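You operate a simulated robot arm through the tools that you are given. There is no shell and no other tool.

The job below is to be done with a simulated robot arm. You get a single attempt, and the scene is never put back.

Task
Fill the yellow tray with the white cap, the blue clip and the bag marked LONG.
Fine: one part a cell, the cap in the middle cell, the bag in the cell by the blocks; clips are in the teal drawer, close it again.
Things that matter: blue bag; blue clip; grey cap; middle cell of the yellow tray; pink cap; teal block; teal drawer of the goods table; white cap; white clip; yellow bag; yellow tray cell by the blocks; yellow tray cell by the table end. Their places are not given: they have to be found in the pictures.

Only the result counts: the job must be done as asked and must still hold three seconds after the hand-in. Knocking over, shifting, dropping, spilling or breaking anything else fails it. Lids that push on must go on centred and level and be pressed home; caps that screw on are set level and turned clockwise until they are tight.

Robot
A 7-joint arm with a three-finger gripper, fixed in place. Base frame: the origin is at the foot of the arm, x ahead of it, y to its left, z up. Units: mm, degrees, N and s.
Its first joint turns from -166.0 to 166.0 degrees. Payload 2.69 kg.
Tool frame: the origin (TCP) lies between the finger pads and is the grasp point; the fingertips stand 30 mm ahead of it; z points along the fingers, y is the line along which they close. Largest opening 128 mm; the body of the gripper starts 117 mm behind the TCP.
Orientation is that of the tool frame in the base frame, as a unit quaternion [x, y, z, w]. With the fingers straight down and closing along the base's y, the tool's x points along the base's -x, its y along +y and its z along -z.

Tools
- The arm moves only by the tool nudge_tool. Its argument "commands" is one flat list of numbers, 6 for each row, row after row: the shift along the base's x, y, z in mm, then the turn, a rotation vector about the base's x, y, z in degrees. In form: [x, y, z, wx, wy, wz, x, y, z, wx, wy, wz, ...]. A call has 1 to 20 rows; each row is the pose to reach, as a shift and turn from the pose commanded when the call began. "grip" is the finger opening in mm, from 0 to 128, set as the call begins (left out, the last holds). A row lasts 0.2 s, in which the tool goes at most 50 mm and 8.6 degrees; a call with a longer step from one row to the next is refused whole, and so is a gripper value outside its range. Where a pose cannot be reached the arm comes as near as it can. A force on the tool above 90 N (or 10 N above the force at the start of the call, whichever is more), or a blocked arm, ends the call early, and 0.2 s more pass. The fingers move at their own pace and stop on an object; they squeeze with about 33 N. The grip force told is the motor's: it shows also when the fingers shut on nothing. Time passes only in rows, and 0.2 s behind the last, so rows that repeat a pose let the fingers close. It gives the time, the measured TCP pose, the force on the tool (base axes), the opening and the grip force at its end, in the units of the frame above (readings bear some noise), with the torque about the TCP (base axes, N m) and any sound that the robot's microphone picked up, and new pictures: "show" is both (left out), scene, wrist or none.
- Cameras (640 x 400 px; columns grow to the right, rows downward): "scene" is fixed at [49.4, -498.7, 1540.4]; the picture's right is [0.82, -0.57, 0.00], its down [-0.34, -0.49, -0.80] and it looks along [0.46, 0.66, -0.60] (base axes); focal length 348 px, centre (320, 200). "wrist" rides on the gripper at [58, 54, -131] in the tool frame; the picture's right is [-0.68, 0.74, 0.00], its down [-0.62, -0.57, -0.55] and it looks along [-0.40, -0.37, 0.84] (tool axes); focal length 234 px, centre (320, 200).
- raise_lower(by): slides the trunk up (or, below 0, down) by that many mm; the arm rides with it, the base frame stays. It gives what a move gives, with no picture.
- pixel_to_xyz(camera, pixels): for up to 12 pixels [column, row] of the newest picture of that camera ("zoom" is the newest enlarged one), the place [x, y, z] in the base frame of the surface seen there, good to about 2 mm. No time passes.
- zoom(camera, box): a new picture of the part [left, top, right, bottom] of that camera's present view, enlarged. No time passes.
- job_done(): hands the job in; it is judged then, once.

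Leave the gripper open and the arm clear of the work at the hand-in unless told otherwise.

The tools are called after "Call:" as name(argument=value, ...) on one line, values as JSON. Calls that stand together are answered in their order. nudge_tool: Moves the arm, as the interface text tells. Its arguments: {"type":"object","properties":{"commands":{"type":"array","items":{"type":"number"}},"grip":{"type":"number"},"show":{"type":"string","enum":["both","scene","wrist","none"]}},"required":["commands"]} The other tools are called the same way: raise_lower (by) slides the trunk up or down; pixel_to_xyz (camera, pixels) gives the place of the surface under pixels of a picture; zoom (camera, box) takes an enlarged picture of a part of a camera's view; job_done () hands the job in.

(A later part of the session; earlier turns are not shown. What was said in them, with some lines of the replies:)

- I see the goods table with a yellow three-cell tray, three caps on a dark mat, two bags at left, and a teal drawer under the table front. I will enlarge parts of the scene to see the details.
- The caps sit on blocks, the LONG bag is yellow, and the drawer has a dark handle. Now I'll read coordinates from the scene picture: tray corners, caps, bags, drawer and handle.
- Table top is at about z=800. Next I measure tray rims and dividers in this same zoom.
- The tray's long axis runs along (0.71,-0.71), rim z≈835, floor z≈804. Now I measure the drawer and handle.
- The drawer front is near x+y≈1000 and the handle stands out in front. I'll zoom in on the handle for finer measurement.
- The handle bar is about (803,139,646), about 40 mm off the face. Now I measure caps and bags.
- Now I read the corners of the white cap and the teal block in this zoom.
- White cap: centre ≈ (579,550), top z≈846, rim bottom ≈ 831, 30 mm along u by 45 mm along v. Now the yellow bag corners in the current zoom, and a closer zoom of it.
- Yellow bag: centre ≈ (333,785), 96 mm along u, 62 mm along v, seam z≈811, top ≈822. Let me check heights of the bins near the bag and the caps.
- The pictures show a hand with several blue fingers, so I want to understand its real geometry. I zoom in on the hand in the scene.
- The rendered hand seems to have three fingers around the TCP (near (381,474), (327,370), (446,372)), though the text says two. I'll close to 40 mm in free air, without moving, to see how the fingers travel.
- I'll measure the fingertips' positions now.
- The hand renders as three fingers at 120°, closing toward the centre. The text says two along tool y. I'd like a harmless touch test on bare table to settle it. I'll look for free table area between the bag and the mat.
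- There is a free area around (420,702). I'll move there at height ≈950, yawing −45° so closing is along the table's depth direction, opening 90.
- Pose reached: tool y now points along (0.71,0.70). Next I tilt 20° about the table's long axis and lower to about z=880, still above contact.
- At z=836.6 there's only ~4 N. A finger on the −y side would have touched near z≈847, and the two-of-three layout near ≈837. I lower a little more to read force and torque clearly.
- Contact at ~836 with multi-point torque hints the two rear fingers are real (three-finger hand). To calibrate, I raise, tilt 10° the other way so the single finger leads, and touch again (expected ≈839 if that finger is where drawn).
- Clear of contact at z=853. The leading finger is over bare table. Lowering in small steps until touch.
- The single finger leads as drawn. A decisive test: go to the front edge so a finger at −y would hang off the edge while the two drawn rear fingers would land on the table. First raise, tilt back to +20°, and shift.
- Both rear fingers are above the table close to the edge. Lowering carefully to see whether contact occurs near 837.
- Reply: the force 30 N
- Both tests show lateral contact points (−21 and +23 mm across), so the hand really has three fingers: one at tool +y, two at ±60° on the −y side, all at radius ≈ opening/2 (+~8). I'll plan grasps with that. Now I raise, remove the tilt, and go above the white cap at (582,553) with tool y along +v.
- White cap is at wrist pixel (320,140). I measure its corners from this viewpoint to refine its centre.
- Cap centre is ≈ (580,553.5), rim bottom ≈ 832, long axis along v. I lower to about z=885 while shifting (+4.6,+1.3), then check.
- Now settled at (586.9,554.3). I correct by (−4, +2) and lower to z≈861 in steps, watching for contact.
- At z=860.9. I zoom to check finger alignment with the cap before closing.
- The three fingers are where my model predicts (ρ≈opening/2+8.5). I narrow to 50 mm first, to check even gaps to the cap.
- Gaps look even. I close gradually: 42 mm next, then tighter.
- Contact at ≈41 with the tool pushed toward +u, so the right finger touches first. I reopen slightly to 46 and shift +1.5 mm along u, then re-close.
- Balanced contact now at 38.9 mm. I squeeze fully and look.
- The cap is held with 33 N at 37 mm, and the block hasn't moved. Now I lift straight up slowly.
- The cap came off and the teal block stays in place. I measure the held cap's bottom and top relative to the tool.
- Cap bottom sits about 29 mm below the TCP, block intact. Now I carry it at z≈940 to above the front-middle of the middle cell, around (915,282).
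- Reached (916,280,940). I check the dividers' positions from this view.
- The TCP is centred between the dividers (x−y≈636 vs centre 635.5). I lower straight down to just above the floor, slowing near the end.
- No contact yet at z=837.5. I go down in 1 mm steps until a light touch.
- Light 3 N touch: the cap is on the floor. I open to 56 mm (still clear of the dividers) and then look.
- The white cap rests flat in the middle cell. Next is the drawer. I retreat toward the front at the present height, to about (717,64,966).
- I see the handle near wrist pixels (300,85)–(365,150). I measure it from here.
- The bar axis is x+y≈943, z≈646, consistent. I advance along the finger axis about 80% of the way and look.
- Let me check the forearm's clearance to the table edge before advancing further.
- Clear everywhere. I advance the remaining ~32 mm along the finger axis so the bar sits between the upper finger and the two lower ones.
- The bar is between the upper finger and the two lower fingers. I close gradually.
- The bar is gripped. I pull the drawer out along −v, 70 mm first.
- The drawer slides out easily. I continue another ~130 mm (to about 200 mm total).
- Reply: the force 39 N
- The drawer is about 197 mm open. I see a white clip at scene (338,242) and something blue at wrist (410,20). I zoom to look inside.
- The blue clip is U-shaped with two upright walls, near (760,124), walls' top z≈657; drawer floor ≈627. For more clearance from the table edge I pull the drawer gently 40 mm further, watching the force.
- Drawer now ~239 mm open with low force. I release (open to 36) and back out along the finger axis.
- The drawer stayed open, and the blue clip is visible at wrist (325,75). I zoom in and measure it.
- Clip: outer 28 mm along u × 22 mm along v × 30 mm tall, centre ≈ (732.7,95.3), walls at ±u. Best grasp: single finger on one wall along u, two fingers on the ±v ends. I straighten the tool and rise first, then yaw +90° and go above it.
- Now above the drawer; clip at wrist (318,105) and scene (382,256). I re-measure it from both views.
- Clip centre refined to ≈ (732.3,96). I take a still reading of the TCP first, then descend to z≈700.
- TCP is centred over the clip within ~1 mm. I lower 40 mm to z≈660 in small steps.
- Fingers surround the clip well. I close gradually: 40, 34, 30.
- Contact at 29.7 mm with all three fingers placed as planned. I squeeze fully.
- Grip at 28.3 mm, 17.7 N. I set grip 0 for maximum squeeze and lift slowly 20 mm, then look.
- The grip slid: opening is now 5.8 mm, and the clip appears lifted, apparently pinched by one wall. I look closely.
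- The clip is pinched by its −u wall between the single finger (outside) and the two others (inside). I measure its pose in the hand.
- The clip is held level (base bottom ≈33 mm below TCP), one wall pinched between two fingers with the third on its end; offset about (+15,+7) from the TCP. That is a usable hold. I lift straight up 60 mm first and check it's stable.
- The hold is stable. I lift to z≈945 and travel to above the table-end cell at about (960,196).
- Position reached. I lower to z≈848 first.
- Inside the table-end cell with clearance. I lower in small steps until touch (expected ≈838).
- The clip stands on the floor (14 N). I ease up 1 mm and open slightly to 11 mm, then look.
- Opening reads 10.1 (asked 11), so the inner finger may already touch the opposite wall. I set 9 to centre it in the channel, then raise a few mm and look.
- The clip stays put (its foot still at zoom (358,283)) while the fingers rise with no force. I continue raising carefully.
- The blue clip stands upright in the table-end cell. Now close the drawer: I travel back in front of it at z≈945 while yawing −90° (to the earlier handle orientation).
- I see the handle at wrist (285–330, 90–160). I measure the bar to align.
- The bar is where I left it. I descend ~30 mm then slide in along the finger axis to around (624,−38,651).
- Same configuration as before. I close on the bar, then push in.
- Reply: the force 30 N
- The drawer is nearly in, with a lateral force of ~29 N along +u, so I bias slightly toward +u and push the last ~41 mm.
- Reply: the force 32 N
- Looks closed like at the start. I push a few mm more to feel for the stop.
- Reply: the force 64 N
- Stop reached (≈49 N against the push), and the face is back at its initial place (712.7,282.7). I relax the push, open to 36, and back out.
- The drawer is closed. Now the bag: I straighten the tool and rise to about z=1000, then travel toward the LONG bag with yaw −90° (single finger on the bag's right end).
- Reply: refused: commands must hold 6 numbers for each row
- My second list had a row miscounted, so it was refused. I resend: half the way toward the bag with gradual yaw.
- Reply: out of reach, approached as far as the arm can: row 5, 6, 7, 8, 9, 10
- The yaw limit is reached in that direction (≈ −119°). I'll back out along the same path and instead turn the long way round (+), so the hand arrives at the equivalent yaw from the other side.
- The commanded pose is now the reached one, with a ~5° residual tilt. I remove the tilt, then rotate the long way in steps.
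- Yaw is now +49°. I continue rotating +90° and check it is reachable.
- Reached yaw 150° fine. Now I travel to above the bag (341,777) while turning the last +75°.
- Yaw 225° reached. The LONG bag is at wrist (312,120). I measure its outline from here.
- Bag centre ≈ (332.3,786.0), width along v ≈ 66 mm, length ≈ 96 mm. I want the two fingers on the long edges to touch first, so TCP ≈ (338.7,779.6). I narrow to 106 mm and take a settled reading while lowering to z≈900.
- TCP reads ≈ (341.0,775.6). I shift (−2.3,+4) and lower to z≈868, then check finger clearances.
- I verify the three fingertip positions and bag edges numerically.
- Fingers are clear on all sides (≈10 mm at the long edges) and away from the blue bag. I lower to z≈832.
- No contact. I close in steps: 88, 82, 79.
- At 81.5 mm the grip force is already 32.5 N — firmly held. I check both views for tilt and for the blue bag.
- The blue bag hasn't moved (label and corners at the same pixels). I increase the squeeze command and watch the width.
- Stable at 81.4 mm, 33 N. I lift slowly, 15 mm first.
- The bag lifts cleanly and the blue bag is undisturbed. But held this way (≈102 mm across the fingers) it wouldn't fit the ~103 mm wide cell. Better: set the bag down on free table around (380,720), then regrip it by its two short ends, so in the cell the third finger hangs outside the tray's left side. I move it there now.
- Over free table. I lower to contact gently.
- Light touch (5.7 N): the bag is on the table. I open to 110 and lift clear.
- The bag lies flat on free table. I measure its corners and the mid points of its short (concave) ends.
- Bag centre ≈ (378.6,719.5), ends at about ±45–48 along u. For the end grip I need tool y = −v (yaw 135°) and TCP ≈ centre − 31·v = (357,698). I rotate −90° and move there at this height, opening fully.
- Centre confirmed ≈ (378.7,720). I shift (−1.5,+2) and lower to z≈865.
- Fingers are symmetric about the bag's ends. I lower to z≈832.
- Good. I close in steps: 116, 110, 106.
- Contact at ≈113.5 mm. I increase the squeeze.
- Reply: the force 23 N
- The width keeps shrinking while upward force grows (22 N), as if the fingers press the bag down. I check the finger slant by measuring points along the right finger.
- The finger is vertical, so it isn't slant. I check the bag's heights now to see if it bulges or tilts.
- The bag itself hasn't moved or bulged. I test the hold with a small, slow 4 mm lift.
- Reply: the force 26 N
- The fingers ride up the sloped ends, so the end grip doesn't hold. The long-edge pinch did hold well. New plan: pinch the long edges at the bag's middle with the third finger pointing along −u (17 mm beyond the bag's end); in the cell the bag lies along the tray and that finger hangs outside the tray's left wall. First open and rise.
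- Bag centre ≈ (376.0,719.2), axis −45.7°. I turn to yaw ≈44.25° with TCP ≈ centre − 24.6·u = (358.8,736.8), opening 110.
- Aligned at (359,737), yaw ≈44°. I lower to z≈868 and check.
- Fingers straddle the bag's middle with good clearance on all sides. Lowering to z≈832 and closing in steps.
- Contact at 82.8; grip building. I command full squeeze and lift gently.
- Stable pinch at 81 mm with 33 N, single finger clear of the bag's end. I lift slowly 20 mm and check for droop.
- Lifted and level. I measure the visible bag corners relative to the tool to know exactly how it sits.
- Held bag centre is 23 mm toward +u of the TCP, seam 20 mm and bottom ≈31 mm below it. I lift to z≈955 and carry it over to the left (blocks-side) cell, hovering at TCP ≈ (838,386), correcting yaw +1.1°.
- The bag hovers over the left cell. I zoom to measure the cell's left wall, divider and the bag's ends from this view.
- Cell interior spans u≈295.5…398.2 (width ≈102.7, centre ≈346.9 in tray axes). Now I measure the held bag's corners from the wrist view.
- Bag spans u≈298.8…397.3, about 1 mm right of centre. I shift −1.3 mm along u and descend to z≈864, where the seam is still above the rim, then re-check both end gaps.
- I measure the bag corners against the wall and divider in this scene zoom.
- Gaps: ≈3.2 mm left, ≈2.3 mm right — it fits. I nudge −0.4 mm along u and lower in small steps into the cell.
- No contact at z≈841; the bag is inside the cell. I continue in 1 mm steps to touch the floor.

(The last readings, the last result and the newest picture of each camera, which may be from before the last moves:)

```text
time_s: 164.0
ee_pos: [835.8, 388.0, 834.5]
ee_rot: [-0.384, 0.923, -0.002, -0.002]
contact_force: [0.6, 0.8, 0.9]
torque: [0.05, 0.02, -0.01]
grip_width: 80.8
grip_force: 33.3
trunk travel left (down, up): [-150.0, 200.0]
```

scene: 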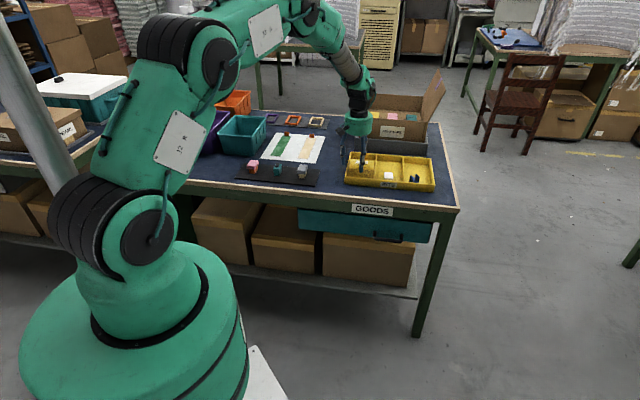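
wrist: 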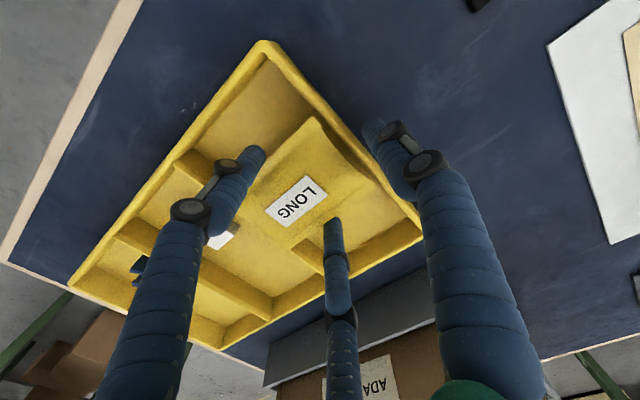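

Call:
nudge_tool(commands=[0, 0, -0.7, 0, 0, 0, 0, 0, -0.7, 0, 0, 0], show="none")

Call:
nudge_tool(commands=[0, 0, -0.7, 0, 0, 0, 0, 0, -0.7, 0, 0, 0], show="none")

```text
time_s: 164.6
ee_pos: [835.8, 387.2, 833.5]
ee_rot: [-0.385, 0.923, -0.001, -0.001]
contact_force: [0.0, -1.7, 5.2]
torque: [-0.13, 0.02, -0.01]
grip_width: 81.1
grip_force: 33.0
trunk travel left (down, up): [-150.0, 200.0]
```

```text
time_s: 165.2
ee_pos: [835.6, 388.0, 834.6]
ee_rot: [-0.385, 0.923, -0.001, 0.0]
contact_force: [-0.1, 0.5, 8.8]
torque: [-0.19, -0.1, 0.01]
grip_width: 81.1
grip_force: 33.1
trunk travel left (down, up): [-150.0, 200.0]
```

Touching the floor (≈9 N). I release by opening to 98 mm (room along the cell's depth), then rise straight up.

Call:
nudge_tool(commands=[0, 0, 0, 0, 0, 0, 0, 0, 0, 0, 0, 0], grip=98, show="none")

Call:
zoom(camera="scene", box=[343, 145, 393, 185])

Call:
nudge_tool(commands=[0, 0, 5, 0, 0, 0, 0, 0, 12, 0, 0, 0, 0, 0, 25, 0, 0, 0, 0, 0, 50, 0, 0, 0, 0, 0, 90, 0, 0, 0, 0, 0, 130, 0, 0, 0, 0, 0, 150, 0, 0, 0, 0, 0, 150, 0, 0, 0], show="both")

Call:
zoom(camera="scene", box=[335, 140, 445, 200])

```text
time_s: 165.8
ee_pos: [836.6, 387.0, 833.8]
ee_rot: [-0.384, 0.923, -0.002, 0.0]
contact_force: [-0.9, 1.0, 0.5]
torque: [-0.04, -0.02, 0.03]
grip_width: 97.9
grip_force: 0.1
trunk travel left (down, up): [-150.0, 200.0]
```

```text
10.00 times, centred on (368, 165) of scene
```

zoom: 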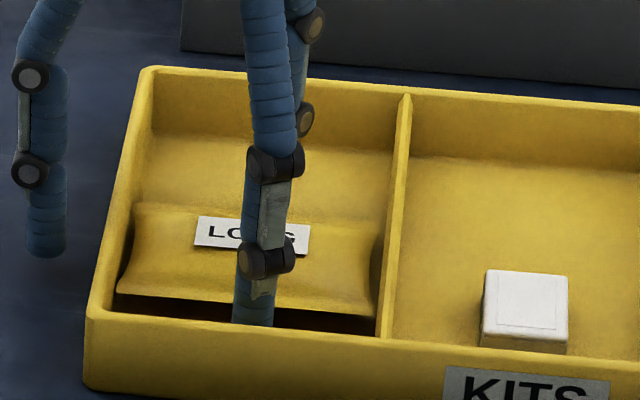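

```text
time_s: 167.6
ee_pos: [838.3, 387.5, 983.6]
ee_rot: [-0.385, 0.923, -0.001, -0.001]
contact_force: [0.0, 1.5, 0.6]
torque: [0.01, -0.01, 0.0]
grip_width: 97.8
grip_force: 0.0
trunk travel left (down, up): [-150.0, 200.0]
```

scene: 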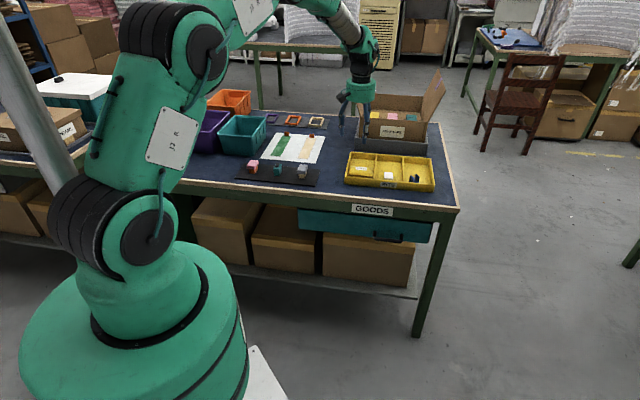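
wrist: 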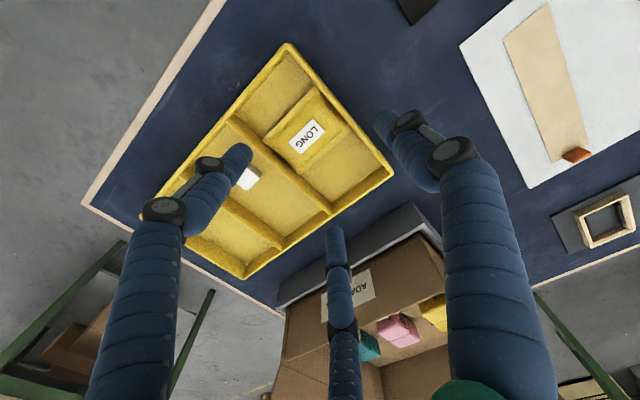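

```text
5.82 times, centred on (390, 170) of scene
```

zoom: 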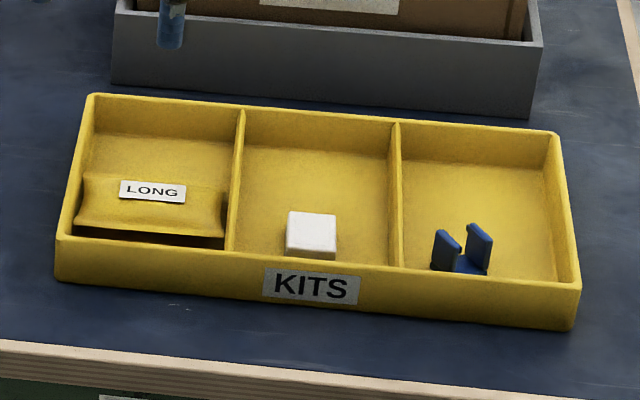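

All three parts are in their cells and the tray is unmoved. I check the bag's heights for flatness, and the overall scene.

Call:
pixel_to_xyz(camera="zoom", pixels=[[86, 180], [222, 196], [218, 234], [80, 226], [150, 210], [92, 97], [557, 135], [62, 238], [576, 286], [310, 225], [470, 265], [100, 150]])

Call:
zoom(camera="scene", box=[140, 90, 340, 200])

Call:
zoom(camera="scene", box=[280, 190, 480, 290])

```text
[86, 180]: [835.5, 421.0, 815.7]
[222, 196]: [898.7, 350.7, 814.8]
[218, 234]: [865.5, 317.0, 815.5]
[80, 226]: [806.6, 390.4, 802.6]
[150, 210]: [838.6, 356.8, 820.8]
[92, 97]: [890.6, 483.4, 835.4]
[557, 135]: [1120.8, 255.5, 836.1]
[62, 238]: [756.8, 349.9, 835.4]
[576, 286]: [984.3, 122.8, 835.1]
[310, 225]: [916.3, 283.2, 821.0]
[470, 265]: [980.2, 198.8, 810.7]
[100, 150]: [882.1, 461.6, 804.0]
```

```text
3.20 times, centred on (240, 145) of scene
```

zoom: 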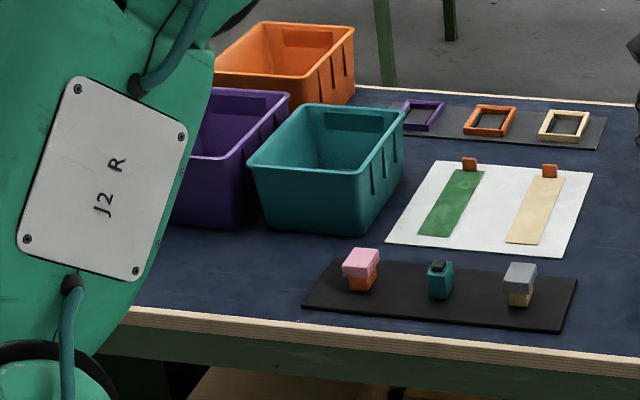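

```text
3.20 times, centred on (380, 240) of scene
```

zoom: 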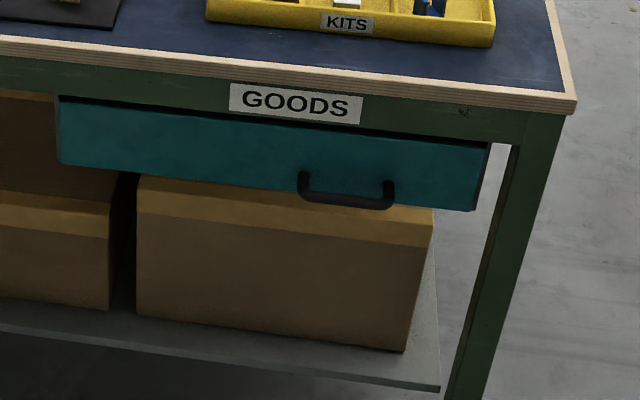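

Everything checks out: bag flat (seam z≈815), cap and clip on the floor of their cells, tray corners unchanged, drawer closed, blocks and other parts undisturbed. I move the arm back to its starting area with the gripper open.

Call:
nudge_tool(commands=[0, 0, 40, 0, 0, 0, -40, 1, 50, 0, 0, 0, -80, 3, 50, 0, 0, 0, -120, 4, 50, 0, 0, 0, -160, 5, 50, 0, 0, 0, -205, 7, 50, 0, 0, 0, -250, 8, 50, 0, 0, 0, -295, 10, 50, 0, 0, 0, -340, 11, 50, 0, 0, 0, -385, 13, 50, 0, 0, 0, -430, 15, 50, 0, 0, 0, -450, 15, 50, 0, 0, 0, -450, 15, 50, 0, 0, 0], grip=128, show="both")

Call:
zoom(camera="scene", box=[140, 90, 460, 260])

```text
time_s: 170.4
ee_pos: [385.5, 406.6, 1032.8]
ee_rot: [-0.384, 0.923, -0.001, -0.001]
contact_force: [-0.3, 0.2, -0.4]
torque: [0.01, -0.04, 0.0]
grip_width: 128.0
grip_force: 0.0
trunk travel left (down, up): [-150.0, 200.0]
```

scene: 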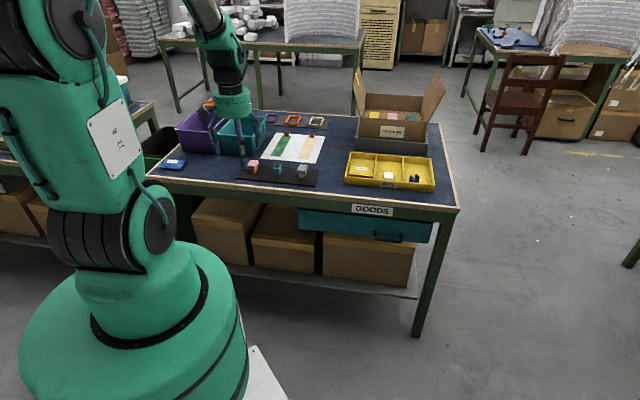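
wrist: 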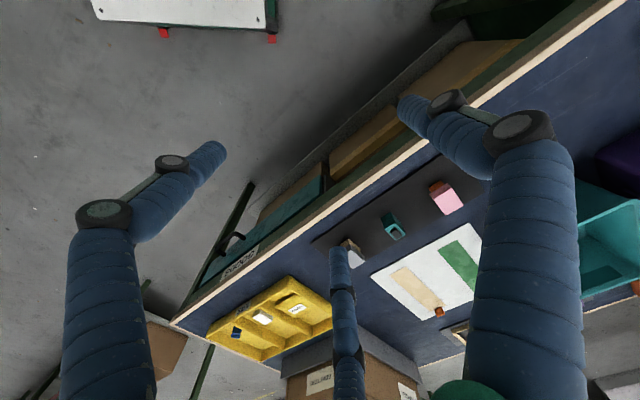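

```text
2.00 times, centred on (300, 175) of scene
```

zoom: 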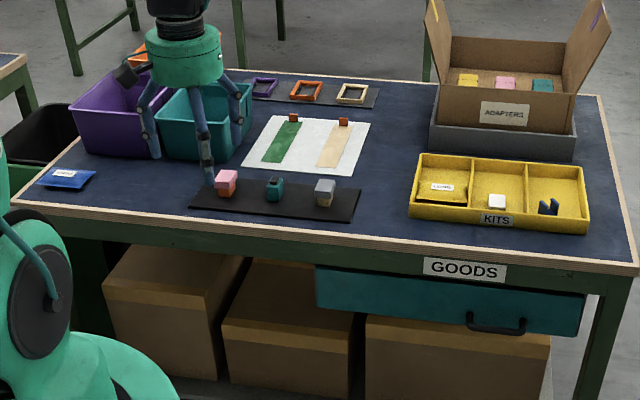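

The tray holds the LONG bag (by the blocks), the white cap (middle) and the blue clip (table end). The drawer is closed, nothing else has moved, and the arm is clear with the gripper open. I hand the job in.

Call:
job_done()

```text
The job is handed in.
```

The tray is filled and the job is handed in, though no pass or fail result has come back yet.

- **LONG bag:** lies flat in the cell by the blocks.
- **White cap:** on the floor of the middle cell, near its front wall.
- **Blue clip:** stands upright in the cell by the table end.
- **Teal drawer:** pushed fully closed against its stop.

In the last pictures the tray, the other two caps, the teal block and the blue bag are where they started. I didn't look at the white clip again after closing the drawer. The arm is back over its starting place with the gripper open.

- **Gripper:** contact tests and the pictures show three fingers, not the two the interface text describes. I planned every grasp around that.
- **Extra bag handling:** I set the yellow bag down once on bare table to change the grip. A second grip by its ends slipped before it lifted. I then carried it to the cell by its long edges.
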